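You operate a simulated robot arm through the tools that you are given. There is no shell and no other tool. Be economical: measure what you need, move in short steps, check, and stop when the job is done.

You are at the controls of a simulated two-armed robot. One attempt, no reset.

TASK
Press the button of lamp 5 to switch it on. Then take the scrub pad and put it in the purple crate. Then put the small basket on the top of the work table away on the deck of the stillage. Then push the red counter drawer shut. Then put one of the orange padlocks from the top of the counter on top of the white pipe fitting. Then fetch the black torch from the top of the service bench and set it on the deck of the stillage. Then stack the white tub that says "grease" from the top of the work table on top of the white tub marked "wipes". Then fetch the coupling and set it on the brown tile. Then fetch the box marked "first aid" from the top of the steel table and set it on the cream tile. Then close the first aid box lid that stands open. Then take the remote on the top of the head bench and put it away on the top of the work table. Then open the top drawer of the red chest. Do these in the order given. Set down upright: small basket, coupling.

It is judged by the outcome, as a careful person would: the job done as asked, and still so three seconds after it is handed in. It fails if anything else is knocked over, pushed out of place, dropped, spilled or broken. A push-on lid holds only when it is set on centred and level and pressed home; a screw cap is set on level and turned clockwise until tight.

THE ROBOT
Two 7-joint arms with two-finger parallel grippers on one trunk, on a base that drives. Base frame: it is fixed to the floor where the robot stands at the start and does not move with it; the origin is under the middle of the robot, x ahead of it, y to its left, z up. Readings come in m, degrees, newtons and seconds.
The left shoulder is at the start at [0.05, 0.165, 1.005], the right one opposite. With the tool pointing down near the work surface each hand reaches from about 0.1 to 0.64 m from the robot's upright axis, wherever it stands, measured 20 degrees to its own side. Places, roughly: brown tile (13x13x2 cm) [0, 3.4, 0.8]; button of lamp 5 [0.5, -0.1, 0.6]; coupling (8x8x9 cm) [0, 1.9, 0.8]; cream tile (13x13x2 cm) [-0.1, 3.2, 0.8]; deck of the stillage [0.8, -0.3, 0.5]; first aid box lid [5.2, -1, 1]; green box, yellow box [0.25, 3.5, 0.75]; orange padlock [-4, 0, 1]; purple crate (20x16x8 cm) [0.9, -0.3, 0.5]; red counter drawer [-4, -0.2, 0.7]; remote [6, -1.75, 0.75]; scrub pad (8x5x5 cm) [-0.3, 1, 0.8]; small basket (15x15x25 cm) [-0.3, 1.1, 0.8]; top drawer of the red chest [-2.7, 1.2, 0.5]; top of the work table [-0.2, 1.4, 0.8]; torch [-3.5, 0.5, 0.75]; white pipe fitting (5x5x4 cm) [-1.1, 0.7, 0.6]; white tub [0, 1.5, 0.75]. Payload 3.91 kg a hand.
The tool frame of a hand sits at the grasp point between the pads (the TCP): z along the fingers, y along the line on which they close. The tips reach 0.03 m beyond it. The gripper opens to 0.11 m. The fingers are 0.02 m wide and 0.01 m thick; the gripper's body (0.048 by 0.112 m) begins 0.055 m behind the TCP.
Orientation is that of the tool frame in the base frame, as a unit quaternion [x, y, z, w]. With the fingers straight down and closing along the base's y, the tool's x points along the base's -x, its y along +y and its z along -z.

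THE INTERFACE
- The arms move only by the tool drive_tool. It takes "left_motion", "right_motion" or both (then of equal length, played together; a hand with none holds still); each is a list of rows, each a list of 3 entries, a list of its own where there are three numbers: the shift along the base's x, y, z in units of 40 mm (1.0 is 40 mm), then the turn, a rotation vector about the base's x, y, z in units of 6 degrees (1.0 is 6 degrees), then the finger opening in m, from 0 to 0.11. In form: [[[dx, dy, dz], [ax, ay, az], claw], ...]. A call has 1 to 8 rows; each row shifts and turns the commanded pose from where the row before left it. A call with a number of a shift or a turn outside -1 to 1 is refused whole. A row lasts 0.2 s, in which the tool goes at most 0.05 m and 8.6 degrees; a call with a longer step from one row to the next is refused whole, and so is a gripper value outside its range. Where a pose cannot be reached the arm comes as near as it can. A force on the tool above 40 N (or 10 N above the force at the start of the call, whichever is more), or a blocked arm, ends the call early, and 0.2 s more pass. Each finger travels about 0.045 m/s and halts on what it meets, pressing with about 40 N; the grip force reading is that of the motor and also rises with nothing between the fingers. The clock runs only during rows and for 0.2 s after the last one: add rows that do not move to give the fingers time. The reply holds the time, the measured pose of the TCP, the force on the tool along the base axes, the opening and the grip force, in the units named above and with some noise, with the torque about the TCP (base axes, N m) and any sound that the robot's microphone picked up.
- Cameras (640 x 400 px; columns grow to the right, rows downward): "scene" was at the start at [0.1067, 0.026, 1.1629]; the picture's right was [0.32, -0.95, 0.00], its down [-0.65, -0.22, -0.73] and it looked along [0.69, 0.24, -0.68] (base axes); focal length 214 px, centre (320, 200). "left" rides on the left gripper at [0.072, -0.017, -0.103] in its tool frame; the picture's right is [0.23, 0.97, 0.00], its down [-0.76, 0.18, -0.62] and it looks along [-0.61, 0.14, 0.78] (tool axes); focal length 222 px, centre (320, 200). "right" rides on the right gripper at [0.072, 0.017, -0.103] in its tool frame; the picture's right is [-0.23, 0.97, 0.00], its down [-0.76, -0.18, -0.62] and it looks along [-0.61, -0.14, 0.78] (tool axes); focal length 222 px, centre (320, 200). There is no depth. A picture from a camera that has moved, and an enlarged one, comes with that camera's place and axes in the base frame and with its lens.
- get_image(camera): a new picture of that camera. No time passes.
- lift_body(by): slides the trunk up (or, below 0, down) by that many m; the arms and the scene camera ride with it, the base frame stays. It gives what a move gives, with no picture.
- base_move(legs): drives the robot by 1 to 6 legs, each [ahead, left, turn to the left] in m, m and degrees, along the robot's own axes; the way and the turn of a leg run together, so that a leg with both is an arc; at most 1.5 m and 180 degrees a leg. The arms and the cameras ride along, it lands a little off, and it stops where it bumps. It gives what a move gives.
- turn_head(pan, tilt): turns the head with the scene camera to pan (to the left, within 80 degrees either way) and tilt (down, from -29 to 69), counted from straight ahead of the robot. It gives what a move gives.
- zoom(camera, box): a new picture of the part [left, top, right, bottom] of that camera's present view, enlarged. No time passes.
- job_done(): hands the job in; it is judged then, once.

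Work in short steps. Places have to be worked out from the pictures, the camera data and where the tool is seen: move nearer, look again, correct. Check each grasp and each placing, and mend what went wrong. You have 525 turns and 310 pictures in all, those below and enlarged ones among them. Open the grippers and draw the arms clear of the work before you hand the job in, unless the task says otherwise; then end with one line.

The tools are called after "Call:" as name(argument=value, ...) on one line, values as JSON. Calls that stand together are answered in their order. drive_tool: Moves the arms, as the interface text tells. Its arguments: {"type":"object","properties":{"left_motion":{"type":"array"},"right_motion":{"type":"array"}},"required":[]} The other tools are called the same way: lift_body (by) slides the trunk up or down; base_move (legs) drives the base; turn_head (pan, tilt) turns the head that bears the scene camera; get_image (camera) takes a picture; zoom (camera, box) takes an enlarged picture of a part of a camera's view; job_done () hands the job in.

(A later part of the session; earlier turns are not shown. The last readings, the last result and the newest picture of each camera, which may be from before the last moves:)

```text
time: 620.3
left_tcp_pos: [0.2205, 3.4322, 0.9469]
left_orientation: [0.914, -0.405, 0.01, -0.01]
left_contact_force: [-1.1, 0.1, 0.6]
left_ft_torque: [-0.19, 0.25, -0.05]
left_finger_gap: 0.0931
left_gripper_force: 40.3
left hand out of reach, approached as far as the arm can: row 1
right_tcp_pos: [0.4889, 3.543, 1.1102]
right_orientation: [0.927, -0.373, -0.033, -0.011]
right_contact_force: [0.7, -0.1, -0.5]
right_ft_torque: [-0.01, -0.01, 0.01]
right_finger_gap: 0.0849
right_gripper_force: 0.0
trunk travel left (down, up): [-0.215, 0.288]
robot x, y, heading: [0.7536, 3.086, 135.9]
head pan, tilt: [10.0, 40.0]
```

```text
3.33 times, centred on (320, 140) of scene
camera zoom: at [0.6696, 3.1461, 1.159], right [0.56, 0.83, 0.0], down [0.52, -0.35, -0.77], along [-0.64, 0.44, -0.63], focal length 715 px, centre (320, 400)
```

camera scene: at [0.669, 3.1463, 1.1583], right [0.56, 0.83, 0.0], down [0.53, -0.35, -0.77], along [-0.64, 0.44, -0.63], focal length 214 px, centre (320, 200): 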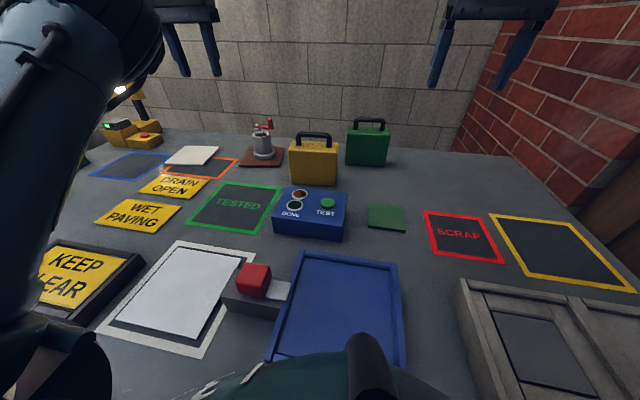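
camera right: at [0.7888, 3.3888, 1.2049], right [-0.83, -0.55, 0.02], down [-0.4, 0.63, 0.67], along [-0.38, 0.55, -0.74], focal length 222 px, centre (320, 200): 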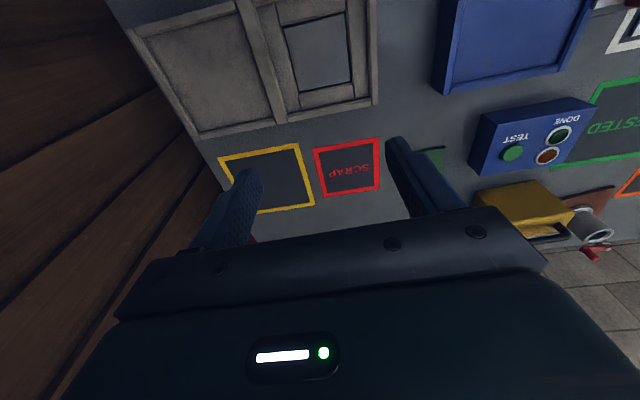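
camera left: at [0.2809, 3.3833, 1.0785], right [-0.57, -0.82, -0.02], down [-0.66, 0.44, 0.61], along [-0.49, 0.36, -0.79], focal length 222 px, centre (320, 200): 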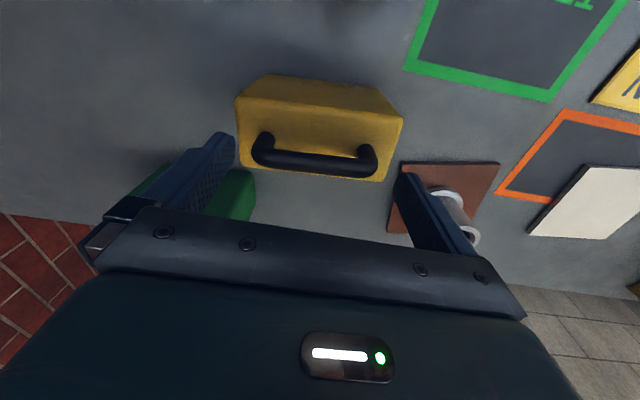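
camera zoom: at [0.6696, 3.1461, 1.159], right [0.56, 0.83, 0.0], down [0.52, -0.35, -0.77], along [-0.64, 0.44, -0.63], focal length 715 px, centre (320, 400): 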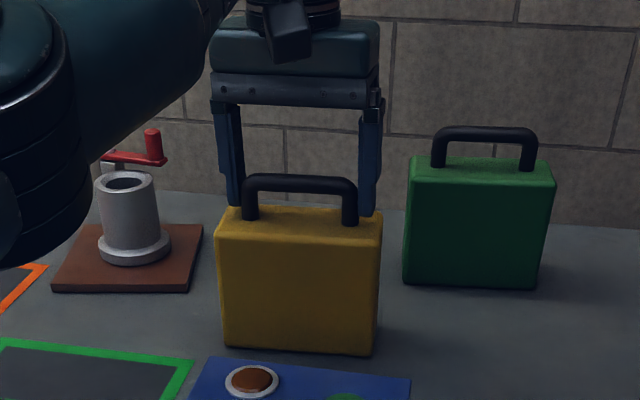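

Gripped at 93 mm. I lift it and draw it back a little.

Call:
drive_tool(left_motion=[[[0, 0, 0.3], [0, 0, 0], 0.05], [[0.05, -0.05, 0.6], [0, 0, 0], 0.05], [[0.1, -0.1, 0.7], [0, 0, 0], 0.05], [[0.2, -0.2, 0.7], [0, 0, 0], 0.05], [[0.3, -0.3, 0.7], [0, 0, 0], 0.05], [[0.3, -0.3, 0.5], [0, 0, 0], 0.05]])

Call:
get_image(camera="left")

Call:
get_image(camera="right")

```text
time: 621.7
left_tcp_pos: [0.2439, 3.4076, 1.0526]
left_orientation: [0.914, -0.405, 0.009, -0.011]
left_contact_force: [0.2, -0.2, -5.9]
left_ft_torque: [0.01, 0.03, -0.01]
left_finger_gap: 0.0931
left_gripper_force: 40.3
left hand out of reach, approached as far as the arm can: row 3, 5, 6
right_tcp_pos: [0.4893, 3.5429, 1.1104]
right_orientation: [0.927, -0.373, -0.033, -0.012]
right_contact_force: [0.2, -0.3, -0.3]
right_ft_torque: [0.0, -0.03, -0.04]
right_finger_gap: 0.0849
right_gripper_force: 0.0
trunk travel left (down, up): [-0.215, 0.288]
robot x, y, heading: [0.7558, 3.0857, 136.0]
head pan, tilt: [10.0, 40.0]
```

```text
72 pictures are left
camera left: at [0.3022, 3.3639, 1.1564], right [-0.57, -0.82, -0.03], down [-0.66, 0.43, 0.61], along [-0.49, 0.37, -0.79], focal length 222 px, centre (320, 200)
```

left: 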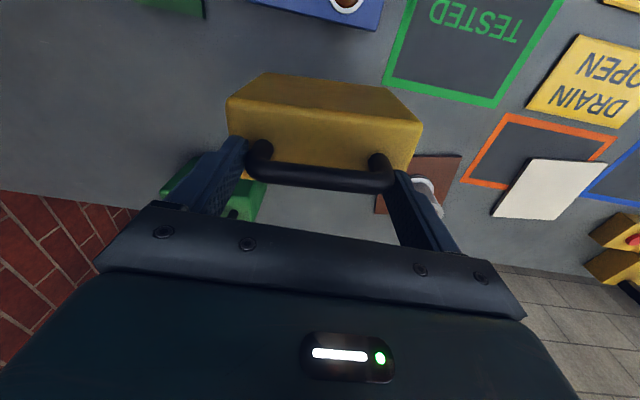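

```text
71 pictures are left
camera right: at [0.534, 3.4755, 1.2087], right [-0.84, -0.54, 0.02], down [-0.39, 0.63, 0.67], along [-0.38, 0.56, -0.74], focal length 222 px, centre (320, 200)
```

right: 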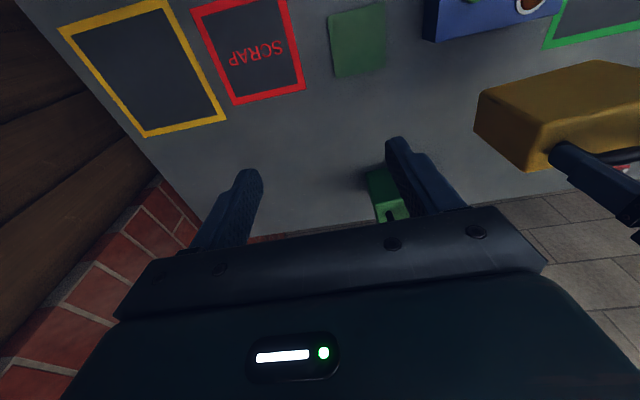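

Box lifted. I raise the trunk, bring the box nearer, and turn it clockwise to see its back face with the head camera.

Call:
lift_body(by=0.15)

Call:
drive_tool(left_motion=[[[0.3, -0.3, 0], [0, 0, -1], 0.05], [[0.4, -0.4, 0], [0, 0, -1], 0.05], [[0.4, -0.4, 0], [0, 0, -1], 0.05], [[0.3, -0.3, 0], [0, 0, -1], 0.05], [[0, 0, 0], [0, 0, -1], 0.05], [[0, 0, 0], [0, 0, -1], 0.05], [[0, 0, 0], [0, 0, -1], 0.05], [[0, 0, 0], [0, 0, -1], 0.05]])

Call:
get_image(camera="scene")

```text
time: 623.5
left_tcp_pos: [0.2471, 3.4072, 1.2034]
left_orientation: [0.915, -0.404, 0.009, -0.011]
left_contact_force: [-1.3, -0.8, -6.0]
left_ft_torque: [-0.01, 0.02, -0.01]
left_finger_gap: 0.0934
left_gripper_force: 40.0
right_tcp_pos: [0.4923, 3.5434, 1.2608]
right_orientation: [0.927, -0.374, -0.034, -0.01]
right_contact_force: [0.9, 0.2, -0.8]
right_ft_torque: [-0.02, -0.01, -0.01]
right_finger_gap: 0.0851
right_gripper_force: 0.0
trunk travel left (down, up): [-0.365, 0.138]
robot x, y, heading: [0.756, 3.0882, 135.8]
head pan, tilt: [10.0, 40.0]
```

```text
time: 625.3
left_tcp_pos: [0.2596, 3.4055, 1.2119]
left_orientation: [-0.694, 0.72, -0.015, 0.0]
left_contact_force: [0.2, -0.9, -4.8]
left_ft_torque: [0.01, -0.04, 0.0]
left_finger_gap: 0.0929
left_gripper_force: 39.8
left hand out of reach, approached as far as the arm can: row 1, 2, 3, 4
right_tcp_pos: [0.4925, 3.5411, 1.2603]
right_orientation: [0.927, -0.373, -0.033, -0.011]
right_contact_force: [-0.6, 0.8, 0.1]
right_ft_torque: [-0.01, -0.01, 0.06]
right_finger_gap: 0.085
right_gripper_force: 0.0
trunk travel left (down, up): [-0.365, 0.138]
robot x, y, heading: [0.7523, 3.0852, 135.6]
head pan, tilt: [10.0, 40.0]
```

```text
70 pictures are left
camera scene: at [0.672, 3.1458, 1.3095], right [0.56, 0.83, 0.0], down [0.52, -0.35, -0.77], along [-0.64, 0.44, -0.63], focal length 214 px, centre (320, 200)
```

scene: 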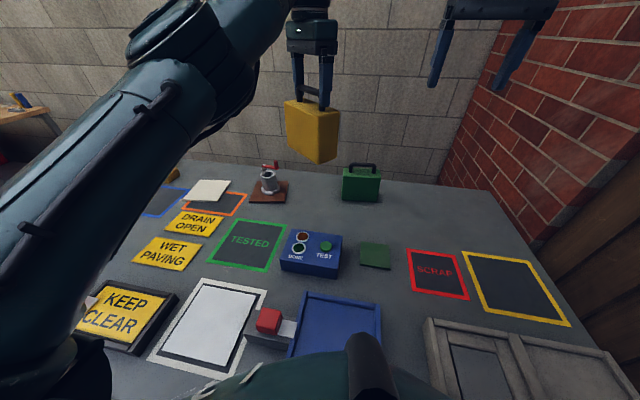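

I check with the right wrist camera, which is beside the box's back side.

Call:
drive_tool(left_motion=[[[0, 0, 0], [0, 0, -1], 0.05], [[0, 0, 0], [0, 0, -1], 0.05], [[0, 0, 0], [0, 0, -1], 0.05], [[0, 0, 0], [0, 0, -1], 0.05], [[0, 0, 0], [0, 0, -1], 0.05], [[0, 0, 0], [0, 0, -1], 0.05]])

Call:
get_image(camera="right")

Call:
zoom(camera="scene", box=[250, 20, 410, 190])

```text
time: 626.7
left_tcp_pos: [0.2584, 3.4064, 1.2118]
left_orientation: [-0.437, 0.899, -0.015, -0.009]
left_contact_force: [0.7, -0.1, -5.1]
left_ft_torque: [0.04, -0.05, -0.01]
left_finger_gap: 0.0931
left_gripper_force: 40.0
right_tcp_pos: [0.491, 3.5416, 1.2615]
right_orientation: [0.927, -0.374, -0.033, -0.011]
right_contact_force: [-0.1, -0.5, 0.3]
right_ft_torque: [0.02, 0.0, 0.03]
right_finger_gap: 0.0849
right_gripper_force: 0.1
trunk travel left (down, up): [-0.365, 0.138]
robot x, y, heading: [0.7546, 3.0922, 135.7]
head pan, tilt: [10.0, 40.0]
```

```text
69 pictures are left
camera right: at [0.5362, 3.4749, 1.3587], right [-0.84, -0.54, 0.02], down [-0.39, 0.63, 0.67], along [-0.38, 0.56, -0.74], focal length 222 px, centre (320, 200)
```

right: 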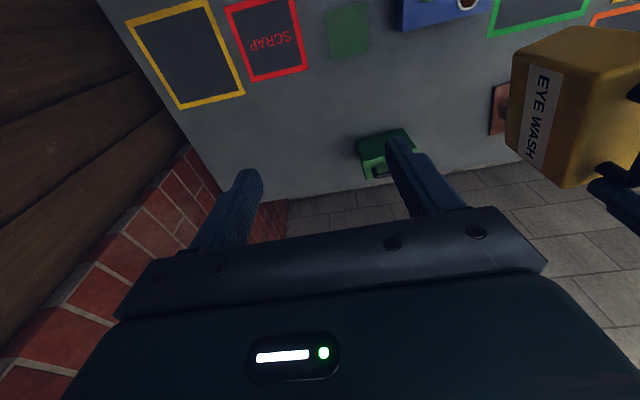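

```text
2.35 times, centred on (330, 105) of scene
camera zoom: at [0.6718, 3.1455, 1.3091], right [0.56, 0.83, 0.0], down [0.52, -0.35, -0.77], along [-0.64, 0.44, -0.63], focal length 505 px, centre (296, 424)
```

zoom: 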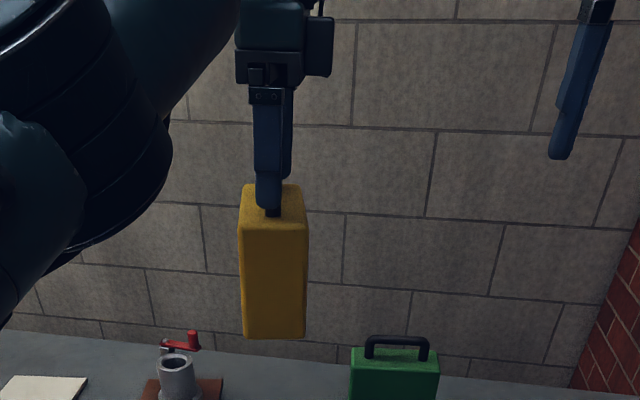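

Yellow is "EYE WASH", so the green box is first aid. I turn the yellow box back and return it exactly to its place.

Call:
drive_tool(left_motion=[[[0, 0, 0], [0, 0, 1], 0.05], [[0, 0, 0], [0, 0, 1], 0.05], [[0, 0, 0], [0, 0, 1], 0.05], [[0, 0, 0], [0, 0, 1], 0.05], [[0, 0, 0], [0, 0, 1], 0.05], [[0, 0, 0], [0, 0, 1], 0.05], [[0, 0, 0], [0, 0, 1], 0.05]])

Call:
drive_tool(left_motion=[[[0, 0, 0], [0, 0, 1], 0.05], [[0, 0, 0], [0, 0, 1], 0.05], [[0, 0, 0], [0, 0, 1], 0.05], [[0, 0, 0], [0, 0, 1], 0.05], [[0, 0, 0], [0, 0, 1], 0.05], [[0, 0, 0], [0, 0, 1], 0.05], [[0, 0, 0], [0, 0, 1], 0.05]])

Call:
lift_body(by=-0.15)

Call:
get_image(camera="scene")

```text
time: 628.3
left_tcp_pos: [0.2594, 3.4049, 1.2114]
left_orientation: [0.733, -0.68, 0.015, -0.002]
left_contact_force: [0.4, 0.5, -5.7]
left_ft_torque: [0.04, 0.0, 0.02]
left_finger_gap: 0.0931
left_gripper_force: 40.0
right_tcp_pos: [0.4921, 3.5429, 1.26]
right_orientation: [0.927, -0.373, -0.033, -0.011]
right_contact_force: [-0.6, -0.2, 0.2]
right_ft_torque: [-0.01, -0.01, 0.02]
right_finger_gap: 0.085
right_gripper_force: 0.2
trunk travel left (down, up): [-0.365, 0.138]
robot x, y, heading: [0.7561, 3.0819, 135.8]
head pan, tilt: [10.0, 40.0]
```

```text
time: 629.9
left_tcp_pos: [0.2569, 3.406, 1.2116]
left_orientation: [0.927, -0.374, 0.013, -0.011]
left_contact_force: [-1.1, -0.6, -6.4]
left_ft_torque: [0.02, 0.06, 0.05]
left_finger_gap: 0.093
left_gripper_force: 40.0
right_tcp_pos: [0.491, 3.5419, 1.261]
right_orientation: [0.927, -0.374, -0.034, -0.011]
right_contact_force: [0.8, -0.2, 0.3]
right_ft_torque: [-0.01, 0.0, 0.01]
right_finger_gap: 0.0849
right_gripper_force: 0.0
trunk travel left (down, up): [-0.365, 0.138]
robot x, y, heading: [0.7552, 3.0866, 135.7]
head pan, tilt: [10.0, 40.0]
```

```text
time: 631.6
left_tcp_pos: [0.255, 3.4054, 1.0619]
left_orientation: [0.927, -0.373, 0.014, -0.013]
left_contact_force: [0.8, -1.2, -5.6]
left_ft_torque: [0.01, 0.01, 0.0]
left_finger_gap: 0.0935
left_gripper_force: 40.3
right_tcp_pos: [0.4865, 3.5406, 1.1096]
right_orientation: [0.927, -0.373, -0.032, -0.013]
right_contact_force: [0.9, -0.3, -0.4]
right_ft_torque: [0.0, -0.01, -0.02]
right_finger_gap: 0.085
right_gripper_force: 0.1
trunk travel left (down, up): [-0.215, 0.288]
robot x, y, heading: [0.7553, 3.0859, 135.7]
head pan, tilt: [10.0, 40.0]
```

```text
67 pictures are left
camera scene: at [0.668, 3.1445, 1.1582], right [0.56, 0.83, 0.0], down [0.53, -0.35, -0.77], along [-0.64, 0.44, -0.63], focal length 214 px, centre (320, 200)
```

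scene: 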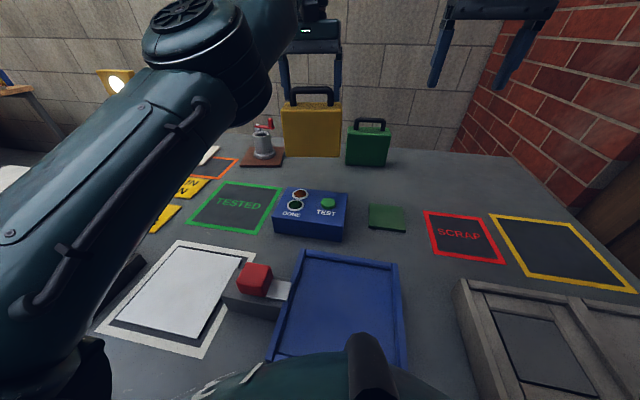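

I lower it back to its original spot with the small yaw correction.

Call:
drive_tool(left_motion=[[[-0.2, 0.15, -0.7], [0, 0, -0.65], 0.05], [[-0.25, 0.2, -0.7], [0, 0, 0], 0.05], [[-0.25, 0.2, -0.7], [0, 0, 0], 0.05], [[-0.16, 0.13, -0.4], [0, 0, 0], 0.05], [[0, 0, -0.2], [0, 0, 0], 0.05]])

Call:
zoom(camera="scene", box=[230, 80, 410, 200])

```text
time: 632.8
left_tcp_pos: [0.222, 3.4303, 0.9533]
left_orientation: [0.914, -0.405, 0.015, -0.012]
left_contact_force: [0.2, -1.1, -5.3]
left_ft_torque: [0.01, 0.02, 0.03]
left_finger_gap: 0.0929
left_gripper_force: 40.2
left hand out of reach, approached as far as the arm can: row 4
right_tcp_pos: [0.4869, 3.5415, 1.1107]
right_orientation: [0.927, -0.374, -0.031, -0.013]
right_contact_force: [-0.5, -0.6, -1.2]
right_ft_torque: [0.01, -0.01, 0.0]
right_finger_gap: 0.0851
right_gripper_force: 0.0
trunk travel left (down, up): [-0.215, 0.288]
robot x, y, heading: [0.7498, 3.0884, 135.9]
head pan, tilt: [10.0, 40.0]
```

```text
3.33 times, centred on (320, 140) of scene
camera zoom: at [0.668, 3.1447, 1.1582], right [0.56, 0.83, 0.0], down [0.53, -0.35, -0.77], along [-0.64, 0.44, -0.63], focal length 715 px, centre (320, 400)
```

zoom: 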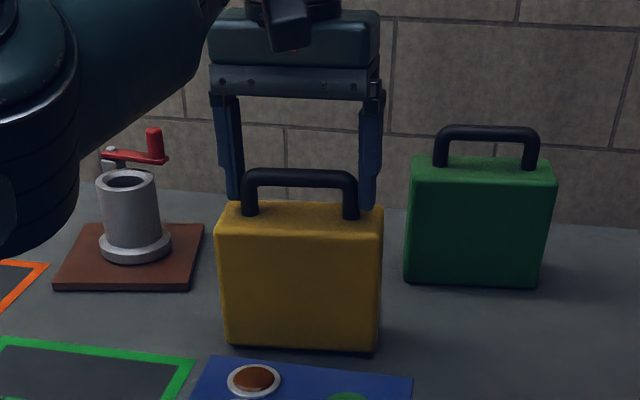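

Nearly down. I lower the last few millimetres and release, then rise straight up.

Call:
drive_tool(left_motion=[[[-0.02, 0.03, -0.12], [0, 0, 0], 0.05], [[0, 0, -0.08], [0, 0, 0], 0.05], [[0, 0, 0], [0, 0, 0], 0.11], [[0, 0, 0], [0, 0, 0], 0.11], [[0, 0, 0.6], [0, 0, 0], 0.11], [[0, 0, 0.8], [0, 0, 0], 0.11], [[0.1, -0.1, 0.8], [0, 0, 0], 0.11], [[0.2, -0.3, 0.6], [0, 0, 0], 0.11]])

Call:
get_image(camera="scene")

```text
time: 634.6
left_tcp_pos: [0.2402, 3.4037, 1.0522]
left_orientation: [0.914, -0.406, 0.012, -0.013]
left_contact_force: [1.3, -1.2, 0.3]
left_ft_torque: [-0.03, 0.01, 0.03]
left_finger_gap: 0.1101
left_gripper_force: 0.0
left hand out of reach, approached as far as the arm can: row 5, 6, 7, 8
right_tcp_pos: [0.4887, 3.542, 1.1099]
right_orientation: [0.927, -0.373, -0.032, -0.012]
right_contact_force: [0.6, 0.0, 0.2]
right_ft_torque: [0.01, 0.03, 0.02]
right_finger_gap: 0.0852
right_gripper_force: 0.0
trunk travel left (down, up): [-0.215, 0.288]
robot x, y, heading: [0.7515, 3.0873, 135.6]
head pan, tilt: [10.0, 40.0]
```

```text
65 pictures are left
camera scene: at [0.6682, 3.1448, 1.1584], right [0.56, 0.83, 0.0], down [0.53, -0.35, -0.77], along [-0.64, 0.44, -0.63], focal length 214 px, centre (320, 200)
```

scene: 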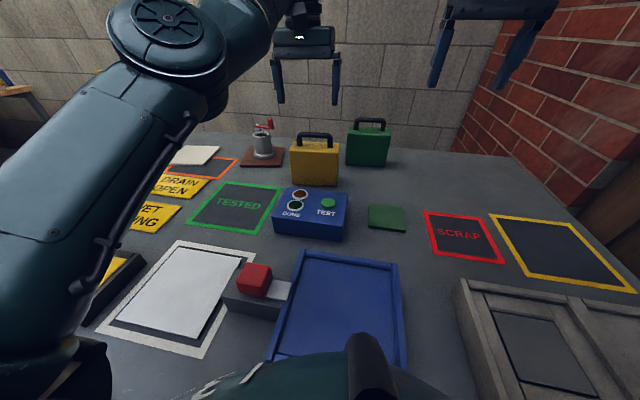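

Yellow is back as it was. Now the green box (0.754 m ahead): I pitch the right hand 60° while moving above and in front of its handle.

Call:
drive_tool(right_motion=[[[-0.4, -0.05, 0.2], [0.7, 0.71, 0], 0.11], [[-0.5, -0.07, 0.2], [0.7, 0.71, 0], 0.11], [[-0.5, -0.07, 0], [0.7, 0.71, 0], 0.11], [[-0.5, -0.07, 0], [0.7, 0.71, 0], 0.11], [[-0.5, -0.07, 0], [0.7, 0.71, 0], 0.11], [[-0.5, -0.07, 0], [0.7, 0.71, 0], 0.11], [[-0.5, -0.07, 0], [0.7, 0.71, 0], 0.11], [[-0.5, -0.07, 0], [0.7, 0.71, 0], 0.11]], left_motion=[[[-0.3, -0.4, 0.2], [0, 0, 0], 0.11], [[-0.4, -0.5, 0], [0, 0, 0], 0.11], [[-0.4, -0.5, 0], [0, 0, 0], 0.11], [[-0.4, -0.5, 0], [0, 0, 0], 0.11], [[0, 0, 0], [0, 0, 0], 0.11], [[0, 0, 0], [0, 0, 0], 0.11], [[0, 0, 0], [0, 0, 0], 0.11], [[0, 0, 0], [0, 0, 0], 0.11]])

Call:
drive_tool(right_motion=[[[0, 0, 0], [0.7, 0.71, 0], 0.11], [[0, 0, 0], [0.55, 0.55, 0], 0.11]])

Call:
get_image(camera="scene")

```text
time: 636.4
left_tcp_pos: [0.1767, 3.3433, 1.0582]
left_orientation: [0.914, -0.405, 0.014, -0.012]
left_contact_force: [0.0, 0.1, 0.0]
left_ft_torque: [-0.02, 0.0, 0.0]
left_finger_gap: 0.1102
left_gripper_force: 0.1
left hand out of reach, approached as far as the arm can: row 1, 3, 4
right_tcp_pos: [0.3301, 3.5199, 1.1294]
right_orientation: [0.834, -0.335, -0.405, -0.168]
right_contact_force: [0.0, 0.2, 0.0]
right_ft_torque: [0.03, 0.03, -0.01]
right_finger_gap: 0.1102
right_gripper_force: 0.0
trunk travel left (down, up): [-0.215, 0.288]
robot x, y, heading: [0.7553, 3.0826, 135.4]
head pan, tilt: [10.0, 40.0]
```

```text
time: 637.0
left_tcp_pos: [0.1781, 3.3426, 1.0578]
left_orientation: [0.914, -0.406, 0.014, -0.011]
left_contact_force: [0.1, -0.1, 0.1]
left_ft_torque: [0.05, -0.01, -0.01]
left_finger_gap: 0.11
left_gripper_force: 0.1
right_tcp_pos: [0.3301, 3.5206, 1.1286]
right_orientation: [0.794, -0.318, -0.479, -0.199]
right_contact_force: [-1.2, -0.1, -0.7]
right_ft_torque: [0.01, -0.01, 0.02]
right_finger_gap: 0.11
right_gripper_force: 0.1
trunk travel left (down, up): [-0.215, 0.288]
robot x, y, heading: [0.7561, 3.0863, 136.0]
head pan, tilt: [10.0, 40.0]
```

```text
64 pictures are left
camera scene: at [0.6685, 3.145, 1.1589], right [0.56, 0.83, 0.0], down [0.53, -0.35, -0.77], along [-0.64, 0.44, -0.63], focal length 214 px, centre (320, 200)
```

scene: 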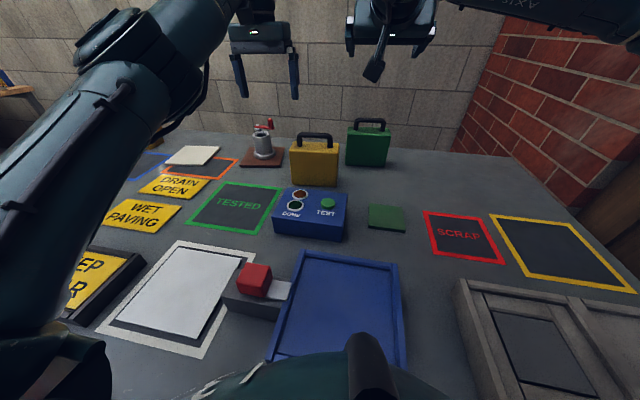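

Pitch 62°, pointing straight at the green handle. I move to a pre-grasp point and check with the wrist camera.

Call:
drive_tool(right_motion=[[[-0.2, 0.18, -0.88], [0, 0, 0], 0.11], [[-0.2, 0.18, -0.88], [0, 0, 0], 0.11], [[-0.2, 0.18, -0.88], [0, 0, 0], 0.11], [[-0.2, 0.18, -0.88], [0, 0, 0], 0.11]])

Call:
get_image(camera="right")

Call:
zoom(camera="scene", box=[270, 60, 450, 200])

```text
time: 638.0
left_tcp_pos: [0.177, 3.3429, 1.059]
left_orientation: [0.914, -0.405, 0.015, -0.01]
left_contact_force: [0.3, -0.4, -0.2]
left_ft_torque: [0.01, 0.01, -0.01]
left_finger_gap: 0.1099
left_gripper_force: 0.0
right_tcp_pos: [0.299, 3.5493, 0.9868]
right_orientation: [0.793, -0.318, -0.48, -0.199]
right_contact_force: [-0.3, 0.3, 0.6]
right_ft_torque: [-0.03, 0.0, 0.02]
right_finger_gap: 0.1098
right_gripper_force: 0.0
trunk travel left (down, up): [-0.215, 0.288]
robot x, y, heading: [0.7527, 3.0878, 135.8]
head pan, tilt: [10.0, 40.0]
```

```text
63 pictures are left
camera right: at [0.3759, 3.4502, 0.9707], right [-0.75, -0.63, 0.19], down [0.26, -0.02, 0.97], along [-0.6, 0.78, 0.18], focal length 222 px, centre (320, 200)
```

right: 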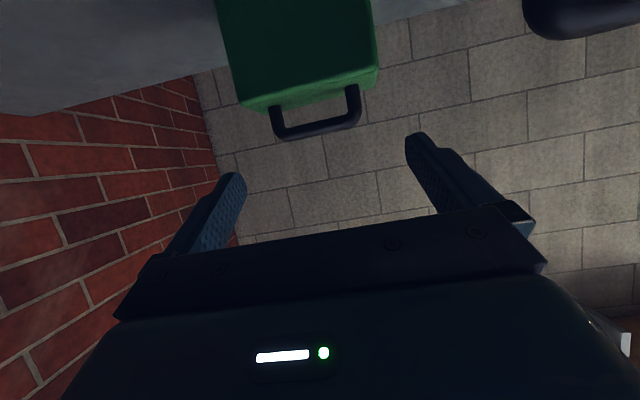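

```text
2.86 times, centred on (360, 130) of scene
camera zoom: at [0.6685, 3.1451, 1.159], right [0.56, 0.83, 0.0], down [0.53, -0.35, -0.77], along [-0.64, 0.44, -0.63], focal length 613 px, centre (206, 400)
```

zoom: 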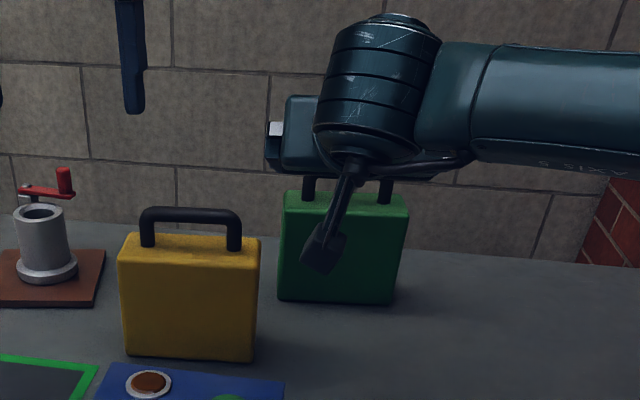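

Handle is centred between the fingers. I advance along the finger direction and close on the posts.

Call:
drive_tool(right_motion=[[[-0.48, 0.467, -0.34], [0, 0, 0], 0.11], [[-0.48, 0.467, -0.34], [0, 0, 0], 0.11], [[-0.48, 0.467, -0.34], [0, 0, 0], 0.11], [[-0.48, 0.467, -0.34], [0, 0, 0], 0.11]])

Call:
get_image(camera="right")

```text
time: 639.0
left_tcp_pos: [0.1771, 3.3425, 1.0593]
left_orientation: [0.914, -0.405, 0.014, -0.011]
left_contact_force: [-0.2, 0.2, -0.5]
left_ft_torque: [0.02, 0.04, 0.03]
left_finger_gap: 0.1103
left_gripper_force: 0.0
right_tcp_pos: [0.22, 3.6251, 0.9361]
right_orientation: [0.794, -0.317, -0.48, -0.198]
right_contact_force: [0.1, 0.2, -0.7]
right_ft_torque: [-0.03, 0.03, 0.04]
right_finger_gap: 0.1098
right_gripper_force: 0.1
trunk travel left (down, up): [-0.215, 0.288]
robot x, y, heading: [0.753, 3.0847, 135.8]
head pan, tilt: [10.0, 40.0]
```

```text
61 pictures are left
camera right: at [0.2985, 3.5264, 0.9184], right [-0.75, -0.63, 0.19], down [0.26, -0.02, 0.97], along [-0.6, 0.78, 0.18], focal length 222 px, centre (320, 200)
```

right: 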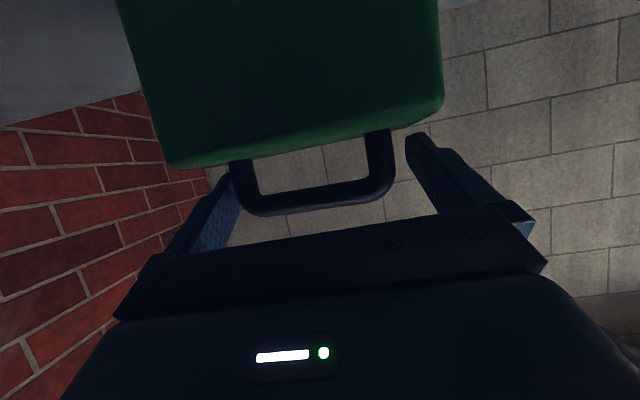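

Handle is between the fingers. Close and lift.

Call:
drive_tool(right_motion=[[[0, 0, 0], [0, 0, 0], 0.05], [[0, 0, 0], [0, 0, 0], 0.05], [[0, 0, 0], [0, 0, 0], 0.05], [[0, 0, 0.3], [0, 0, 0], 0.05], [[0, 0, 0.6], [0, 0, 0], 0.05], [[0, 0, 0.8], [0, 0, 0], 0.05], [[0.2, -0.2, 0.8], [0, 0, 0], 0.05], [[0.4, -0.4, 0.8], [0, 0, 0], 0.05]])

Call:
get_image(camera="scene")

```text
time: 640.8
left_tcp_pos: [0.1776, 3.3437, 1.0595]
left_orientation: [0.914, -0.406, 0.015, -0.011]
left_contact_force: [0.0, 0.5, 0.3]
left_ft_torque: [0.01, 0.0, 0.01]
left_finger_gap: 0.1099
left_gripper_force: 0.0
right_tcp_pos: [0.2452, 3.6006, 1.0646]
right_orientation: [0.794, -0.319, -0.478, -0.199]
right_contact_force: [0.3, -0.4, -6.8]
right_ft_torque: [0.03, -0.01, -0.02]
right_finger_gap: 0.0929
right_gripper_force: 39.9
trunk travel left (down, up): [-0.215, 0.288]
robot x, y, heading: [0.7533, 3.0876, 135.4]
head pan, tilt: [10.0, 40.0]
```

```text
60 pictures are left
camera scene: at [0.6687, 3.1451, 1.159], right [0.56, 0.83, 0.0], down [0.53, -0.35, -0.77], along [-0.64, 0.44, -0.63], focal length 214 px, centre (320, 200)
```

scene: 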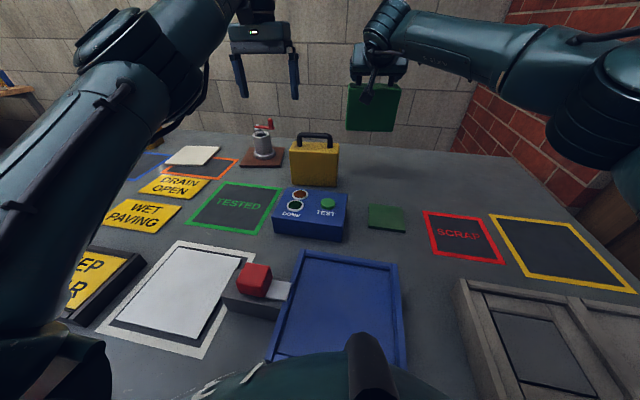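

Green box is held. I raise the trunk, back off, and slide left to face the cream tile.

Call:
lift_body(by=0.15)

Call:
base_move(legs=[[-0.26, 0, 0], [0, 0.72, 0], [0.1, 0, 0]])

Call:
turn_head(pan=0, tilt=40)

Call:
get_image(camera="scene")

```text
time: 642.6
left_tcp_pos: [0.1806, 3.3449, 1.2098]
left_orientation: [0.914, -0.405, 0.014, -0.009]
left_contact_force: [0.2, 0.0, 0.5]
left_ft_torque: [0.0, -0.01, 0.01]
left_finger_gap: 0.1102
left_gripper_force: 0.1
right_tcp_pos: [0.2494, 3.6024, 1.2153]
right_orientation: [0.793, -0.32, -0.479, -0.198]
right_contact_force: [-1.0, 0.5, -5.2]
right_ft_torque: [-0.03, -0.02, 0.0]
right_finger_gap: 0.093
right_gripper_force: 39.9
trunk travel left (down, up): [-0.365, 0.138]
robot x, y, heading: [0.7549, 3.0881, 135.5]
head pan, tilt: [10.0, 40.0]
```

```text
time: 648.8
left_tcp_pos: [-0.229, 2.703, 1.1999]
left_orientation: [0.914, -0.405, 0.02, -0.008]
left_contact_force: [0.4, 0.8, 0.3]
left_ft_torque: [-0.01, -0.07, 0.03]
left_finger_gap: 0.1101
left_gripper_force: 0.1
right_tcp_pos: [-0.1603, 2.9599, 1.2052]
right_orientation: [0.797, -0.32, -0.473, -0.196]
right_contact_force: [0.4, -0.3, -6.3]
right_ft_torque: [0.03, 0.02, 0.0]
right_finger_gap: 0.0933
right_gripper_force: 40.5
trunk travel left (down, up): [-0.365, 0.138]
robot x, y, heading: [0.3517, 2.433, 136.0]
head pan, tilt: [10.0, 40.0]
```

```text
time: 649.5
left_tcp_pos: [-0.2281, 2.7022, 1.201]
left_orientation: [0.914, -0.405, 0.02, -0.008]
left_contact_force: [-0.3, -0.4, -0.2]
left_ft_torque: [-0.01, 0.01, 0.0]
left_finger_gap: 0.11
left_gripper_force: 0.2
right_tcp_pos: [-0.1598, 2.9595, 1.2058]
right_orientation: [0.796, -0.32, -0.474, -0.196]
right_contact_force: [0.8, 0.1, -5.0]
right_ft_torque: [0.02, -0.01, -0.01]
right_finger_gap: 0.0934
right_gripper_force: 39.7
trunk travel left (down, up): [-0.365, 0.138]
robot x, y, heading: [0.3533, 2.4387, 135.8]
head pan, tilt: [0.0, 40.0]
```

```text
59 pictures are left
camera scene: at [0.2714, 2.5163, 1.3074], right [0.7, 0.72, 0.0], down [0.46, -0.45, -0.77], along [-0.55, 0.53, -0.64], focal length 214 px, centre (320, 200)
```

scene: 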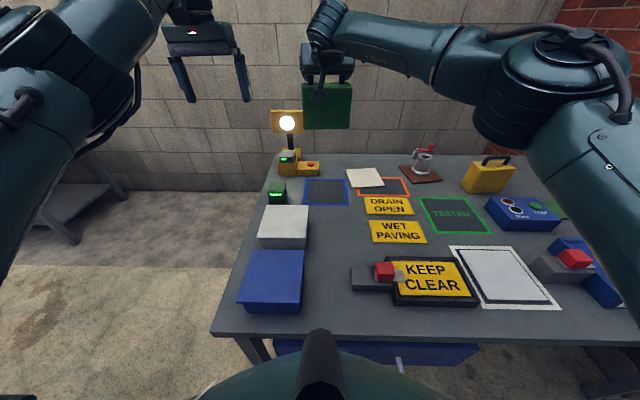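

Cream tile is at (-0.142,3.183), 0.87 m ahead, 0.19 right. I close up to the edge.

Call:
base_move(legs=[[0.07, 0, 0]])

Call:
lift_body(by=-0.06)

```text
time: 650.7
left_tcp_pos: [-0.2731, 2.7489, 1.2003]
left_orientation: [0.913, -0.408, 0.021, -0.007]
left_contact_force: [-0.1, 0.1, 0.5]
left_ft_torque: [-0.01, -0.02, 0.0]
left_finger_gap: 0.1102
left_gripper_force: 0.2
right_tcp_pos: [-0.2038, 3.008, 1.2021]
right_orientation: [0.797, -0.324, -0.47, -0.198]
right_contact_force: [-0.3, 0.6, -4.7]
right_ft_torque: [0.0, -0.01, 0.02]
right_finger_gap: 0.0931
right_gripper_force: 40.1
trunk travel left (down, up): [-0.365, 0.138]
robot x, y, heading: [0.3074, 2.4816, 135.2]
head pan, tilt: [0.0, 40.0]
stopped in leg 1: the robot was blocked; the commanded pose is now the measured one
```

```text
time: 651.7
left_tcp_pos: [-0.2753, 2.7493, 1.139]
left_orientation: [0.913, -0.408, 0.021, -0.007]
left_contact_force: [0.4, -0.1, 0.3]
left_ft_torque: [0.03, 0.01, 0.02]
left_finger_gap: 0.1102
left_gripper_force: 0.1
right_tcp_pos: [-0.2039, 3.0071, 1.1426]
right_orientation: [0.796, -0.323, -0.472, -0.198]
right_contact_force: [0.1, -1.0, -5.6]
right_ft_torque: [0.02, -0.02, -0.01]
right_finger_gap: 0.0932
right_gripper_force: 40.4
trunk travel left (down, up): [-0.305, 0.198]
robot x, y, heading: [0.3041, 2.4842, 135.5]
head pan, tilt: [0.0, 40.0]
```

I bring the box over the tile at height.

Call:
drive_tool(right_motion=[[[0.35, 0.5, 0], [0, 0, 0], 0.05], [[0.4, 0.8, -0.2], [0, 0, 0], 0.05], [[0.35, 0.9, -0.3], [0, 0, 0], 0.05], [[0.3, 0.9, -0.4], [0, 0, 0], 0.05], [[0.2, 0.9, -0.4], [0, 0, 0], 0.05], [[0, 0.35, -0.3], [0, 0, 0], 0.05]])

Call:
get_image(camera="scene")

Call:
get_image(camera="right")

```text
time: 653.1
left_tcp_pos: [-0.2736, 2.7501, 1.1393]
left_orientation: [0.913, -0.408, 0.021, -0.008]
left_contact_force: [0.3, 0.5, 0.7]
left_ft_torque: [-0.01, 0.04, 0.0]
left_finger_gap: 0.1098
left_gripper_force: 0.1
right_tcp_pos: [-0.1384, 3.1821, 1.0783]
right_orientation: [0.797, -0.323, -0.471, -0.197]
right_contact_force: [0.3, -0.1, -4.9]
right_ft_torque: [-0.03, 0.05, 0.0]
right_finger_gap: 0.0934
right_gripper_force: 39.5
trunk travel left (down, up): [-0.305, 0.198]
robot x, y, heading: [0.3054, 2.483, 135.2]
head pan, tilt: [0.0, 40.0]
```

```text
58 pictures are left
camera scene: at [0.2244, 2.5613, 1.2474], right [0.7, 0.71, 0.0], down [0.46, -0.45, -0.77], along [-0.55, 0.54, -0.64], focal length 214 px, centre (320, 200)
```

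scene: 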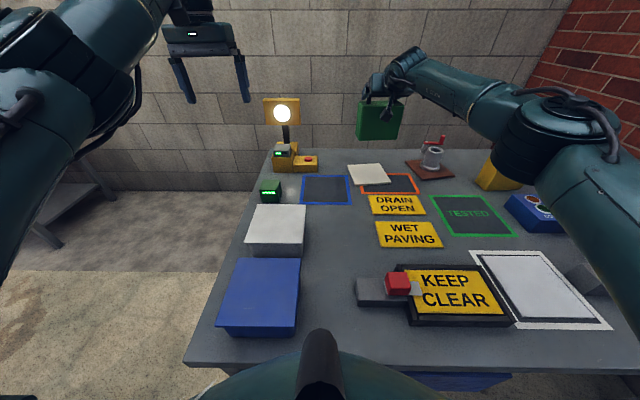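

```text
57 pictures are left
camera right: at [-0.0616, 3.0818, 1.0634], right [-0.76, -0.62, 0.19], down [0.25, -0.01, 0.97], along [-0.6, 0.79, 0.16], focal length 222 px, centre (320, 200)
```

right: 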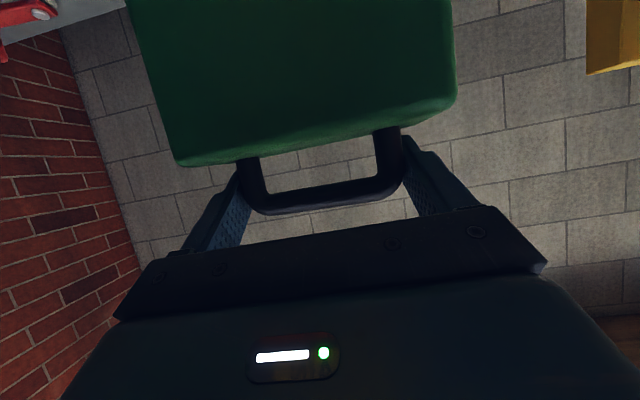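

Tile centre reads (-0.144,3.187). I lower to just above it and check.

Call:
drive_tool(right_motion=[[[-0.1, 0.1, -0.7], [0, 0, 0], 0.05], [[-0.04, 0.03, -0.8], [0, 0, 0], 0.05], [[0, 0, -0.8], [0, 0, 0], 0.05], [[0, 0, -0.3], [0, 0, 0], 0.05]])

Call:
zoom(camera="scene", box=[300, 80, 480, 210])

```text
time: 654.1
left_tcp_pos: [-0.2747, 2.7507, 1.1401]
left_orientation: [0.913, -0.408, 0.021, -0.008]
left_contact_force: [-0.2, -0.4, -0.7]
left_ft_torque: [0.02, 0.02, 0.0]
left_finger_gap: 0.11
left_gripper_force: 0.0
right_tcp_pos: [-0.1436, 3.186, 0.9738]
right_orientation: [0.797, -0.324, -0.471, -0.197]
right_contact_force: [-0.1, 0.3, -6.2]
right_ft_torque: [0.02, 0.04, 0.01]
right_finger_gap: 0.0934
right_gripper_force: 40.0
trunk travel left (down, up): [-0.305, 0.198]
robot x, y, heading: [0.3044, 2.4855, 135.4]
head pan, tilt: [0.0, 40.0]
```

```text
3.08 times, centred on (390, 145) of scene
camera zoom: at [0.2246, 2.5612, 1.2474], right [0.7, 0.71, 0.0], down [0.46, -0.45, -0.77], along [-0.55, 0.54, -0.64], focal length 660 px, centre (105, 369)
```

zoom: 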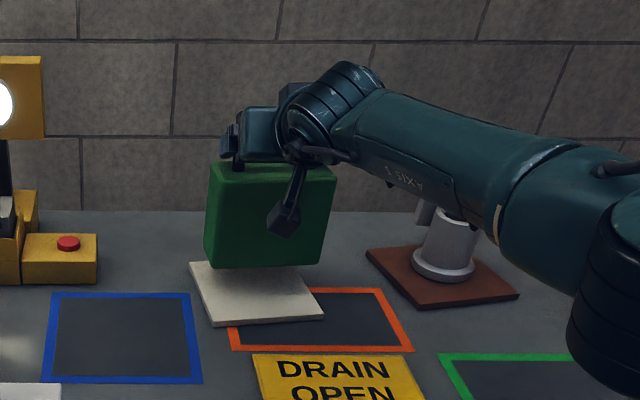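

Image check shows the table is ~0.80 high (tile top ≈0.82), so the tile centre is really (-0.126,3.152). I shift the box back accordingly.

Call:
drive_tool(right_motion=[[[0.15, -0.28, 0], [0, 0, 0], 0.05], [[0.15, -0.28, 0], [0, 0, 0], 0.05], [[0.13, -0.28, 0], [0, 0, 0], 0.05]])

Call:
zoom(camera="scene", box=[300, 80, 480, 210])

```text
time: 654.9
left_tcp_pos: [-0.2737, 2.7512, 1.141]
left_orientation: [0.913, -0.408, 0.021, -0.008]
left_contact_force: [0.1, 0.3, -0.3]
left_ft_torque: [0.0, 0.01, 0.0]
left_finger_gap: 0.1102
left_gripper_force: 0.0
right_tcp_pos: [-0.1278, 3.1521, 0.9723]
right_orientation: [0.796, -0.323, -0.471, -0.199]
right_contact_force: [-0.6, -0.1, -4.6]
right_ft_torque: [0.06, 0.0, 0.02]
right_finger_gap: 0.0933
right_gripper_force: 40.3
trunk travel left (down, up): [-0.305, 0.198]
robot x, y, heading: [0.3082, 2.4817, 135.6]
head pan, tilt: [0.0, 40.0]
```

```text
3.08 times, centred on (390, 145) of scene
camera zoom: at [0.2246, 2.561, 1.2474], right [0.7, 0.71, 0.0], down [0.46, -0.45, -0.77], along [-0.55, 0.54, -0.64], focal length 660 px, centre (105, 369)
```

zoom: 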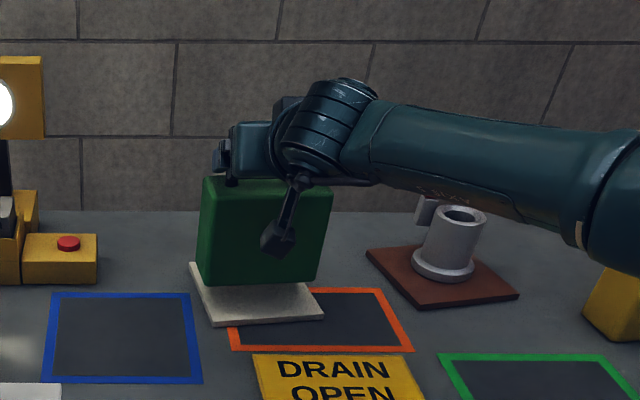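

Nearly centred; 1.5 cm more toward me, then lower to contact and release.

Call:
drive_tool(right_motion=[[[0.27, -0.27, 0], [0, 0, 0], 0.05], [[0, 0, -0.2], [0, 0, 0], 0.05], [[0, 0, -0.15], [0, 0, 0], 0.05], [[0, 0, -0.1], [0, 0, 0], 0.05]])

Call:
zoom(camera="scene", box=[300, 80, 480, 210])

```text
time: 655.9
left_tcp_pos: [-0.2744, 2.7497, 1.1401]
left_orientation: [0.913, -0.408, 0.021, -0.008]
left_contact_force: [0.2, -0.4, -0.4]
left_ft_torque: [-0.02, -0.02, 0.02]
left_finger_gap: 0.1098
left_gripper_force: 0.2
right_tcp_pos: [-0.1173, 3.1416, 0.9556]
right_orientation: [0.796, -0.324, -0.471, -0.198]
right_contact_force: [0.0, -0.1, -5.4]
right_ft_torque: [-0.02, -0.03, 0.01]
right_finger_gap: 0.0935
right_gripper_force: 40.0
trunk travel left (down, up): [-0.305, 0.198]
robot x, y, heading: [0.3052, 2.4793, 135.6]
head pan, tilt: [0.0, 40.0]
```

```text
3.08 times, centred on (390, 145) of scene
camera zoom: at [0.2245, 2.5611, 1.2474], right [0.7, 0.71, 0.0], down [0.46, -0.45, -0.77], along [-0.55, 0.54, -0.64], focal length 660 px, centre (105, 369)
```

zoom: 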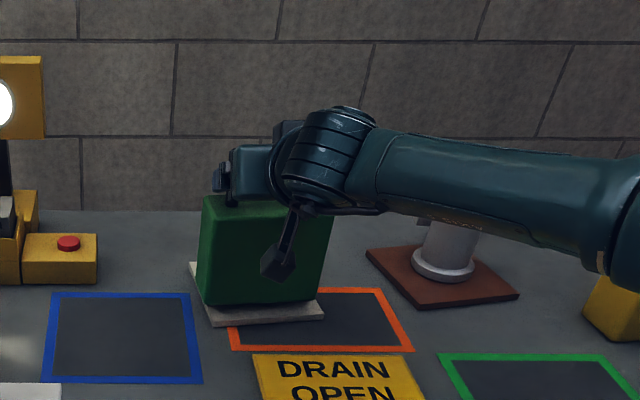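

Almost there; lower until contact.

Call:
drive_tool(right_motion=[[[0, 0, -0.12], [0, 0, 0], 0.05], [[0, 0, -0.1], [0, 0, 0], 0.05], [[0, 0, -0.08], [0, 0, 0], 0.05]])

```text
time: 656.7
left_tcp_pos: [-0.2735, 2.7502, 1.14]
left_orientation: [0.913, -0.408, 0.021, -0.008]
left_contact_force: [-0.6, 0.1, 0.6]
left_ft_torque: [-0.02, 0.0, 0.01]
left_finger_gap: 0.1099
left_gripper_force: 0.1
right_tcp_pos: [-0.1175, 3.1421, 0.9452]
right_orientation: [0.796, -0.323, -0.471, -0.198]
right_contact_force: [0.9, 0.2, -3.1]
right_ft_torque: [0.01, 0.01, 0.04]
right_finger_gap: 0.0934
right_gripper_force: 39.8
trunk travel left (down, up): [-0.305, 0.198]
robot x, y, heading: [0.3045, 2.4813, 135.4]
head pan, tilt: [0.0, 40.0]
```

Call:
drive_tool(right_motion=[[[0, 0, -0.08], [0, 0, 0], 0.05], [[0, 0, -0.08], [0, 0, 0], 0.05]])

Call:
zoom(camera="scene", box=[330, 110, 430, 200])

```text
time: 657.3
left_tcp_pos: [-0.2728, 2.7487, 1.142]
left_orientation: [0.913, -0.408, 0.02, -0.009]
left_contact_force: [-0.4, 0.5, -0.3]
left_ft_torque: [-0.03, -0.03, -0.02]
left_finger_gap: 0.1098
left_gripper_force: 0.1
right_tcp_pos: [-0.1165, 3.1419, 0.9455]
right_orientation: [0.794, -0.323, -0.475, -0.199]
right_contact_force: [5.6, 1.5, 16.1]
right_ft_torque: [0.29, -0.02, -0.11]
right_finger_gap: 0.0935
right_gripper_force: 40.2
trunk travel left (down, up): [-0.305, 0.198]
robot x, y, heading: [0.3056, 2.4786, 135.5]
head pan, tilt: [0.0, 40.0]
```

```text
4.44 times, centred on (380, 155) of scene
camera zoom: at [0.2266, 2.5589, 1.2481], right [0.7, 0.71, 0.0], down [0.46, -0.45, -0.77], along [-0.55, 0.54, -0.64], focal length 953 px, centre (53, 400)
```

zoom: 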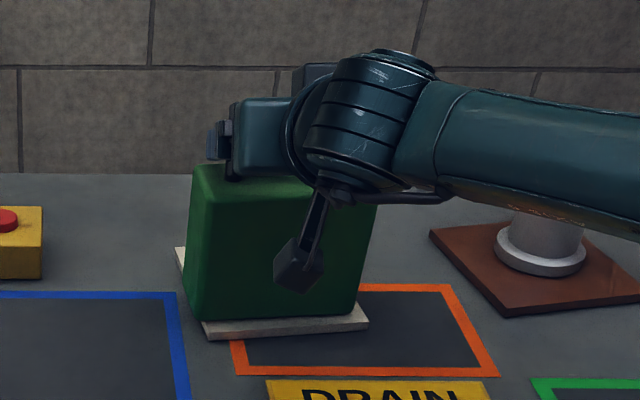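

It's on the tile, a bit forward. I lift 8 mm, shift 1.5 cm back, set down again, and release.

Call:
drive_tool(right_motion=[[[0, 0, 0.3], [0, 0, 0], 0.05], [[-0.27, 0.27, 0], [0, 0, 0], 0.05], [[0, 0, -0.15], [0, 0, 0], 0.05], [[0, 0, -0.12], [0, 0, 0], 0.05], [[0, 0, -0.04], [0, 0, 0], 0.05], [[0, 0, 0], [0, 0, 0], 0.11], [[0, 0, 0], [0, 0, 0], 0.11]])

Call:
drive_tool(right_motion=[[[0.2, -0.2, 0.4], [0, 0, 0], 0.11], [[0.4, -0.4, 0.6], [0, 0, 0], 0.11], [[0.5, -0.5, 0.7], [0, 0, 0], 0.11], [[0.5, -0.5, 0.7], [0, 0, 0], 0.11], [[0.4, -0.4, 0.7], [0, 0, 0], 0.11]])

Call:
get_image(camera="scene")

```text
time: 658.9
left_tcp_pos: [-0.2729, 2.7492, 1.1428]
left_orientation: [0.913, -0.408, 0.019, -0.009]
left_contact_force: [0.3, 0.2, -0.4]
left_ft_torque: [0.01, -0.02, 0.01]
left_finger_gap: 0.1099
left_gripper_force: 0.0
right_tcp_pos: [-0.125, 3.1537, 0.9441]
right_orientation: [0.794, -0.325, -0.474, -0.201]
right_contact_force: [6.2, 4.2, 17.4]
right_ft_torque: [-0.36, 0.97, 0.07]
right_finger_gap: 0.1074
right_gripper_force: 0.1
trunk travel left (down, up): [-0.305, 0.198]
robot x, y, heading: [0.3077, 2.4838, 135.4]
head pan, tilt: [0.0, 40.0]
```

```text
time: 660.1
left_tcp_pos: [-0.2732, 2.7484, 1.1409]
left_orientation: [0.913, -0.408, 0.02, -0.008]
left_contact_force: [-0.2, -0.3, -0.1]
left_ft_torque: [0.02, -0.01, 0.0]
left_finger_gap: 0.1101
left_gripper_force: 0.1
right_tcp_pos: [-0.0489, 3.0736, 1.0603]
right_orientation: [0.796, -0.323, -0.471, -0.198]
right_contact_force: [0.2, 0.3, 0.0]
right_ft_torque: [-0.02, -0.04, -0.06]
right_finger_gap: 0.1104
right_gripper_force: 0.0
trunk travel left (down, up): [-0.305, 0.198]
robot x, y, heading: [0.3064, 2.4844, 135.6]
head pan, tilt: [0.0, 40.0]
```

```text
52 pictures are left
camera scene: at [0.2252, 2.5602, 1.2475], right [0.7, 0.71, 0.0], down [0.46, -0.45, -0.77], along [-0.55, 0.54, -0.64], focal length 214 px, centre (320, 200)
```

scene: 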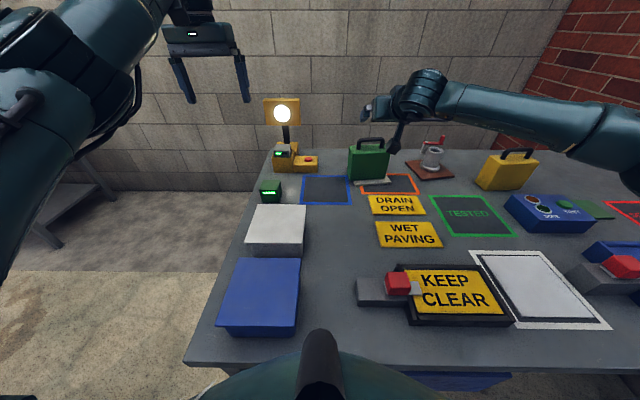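

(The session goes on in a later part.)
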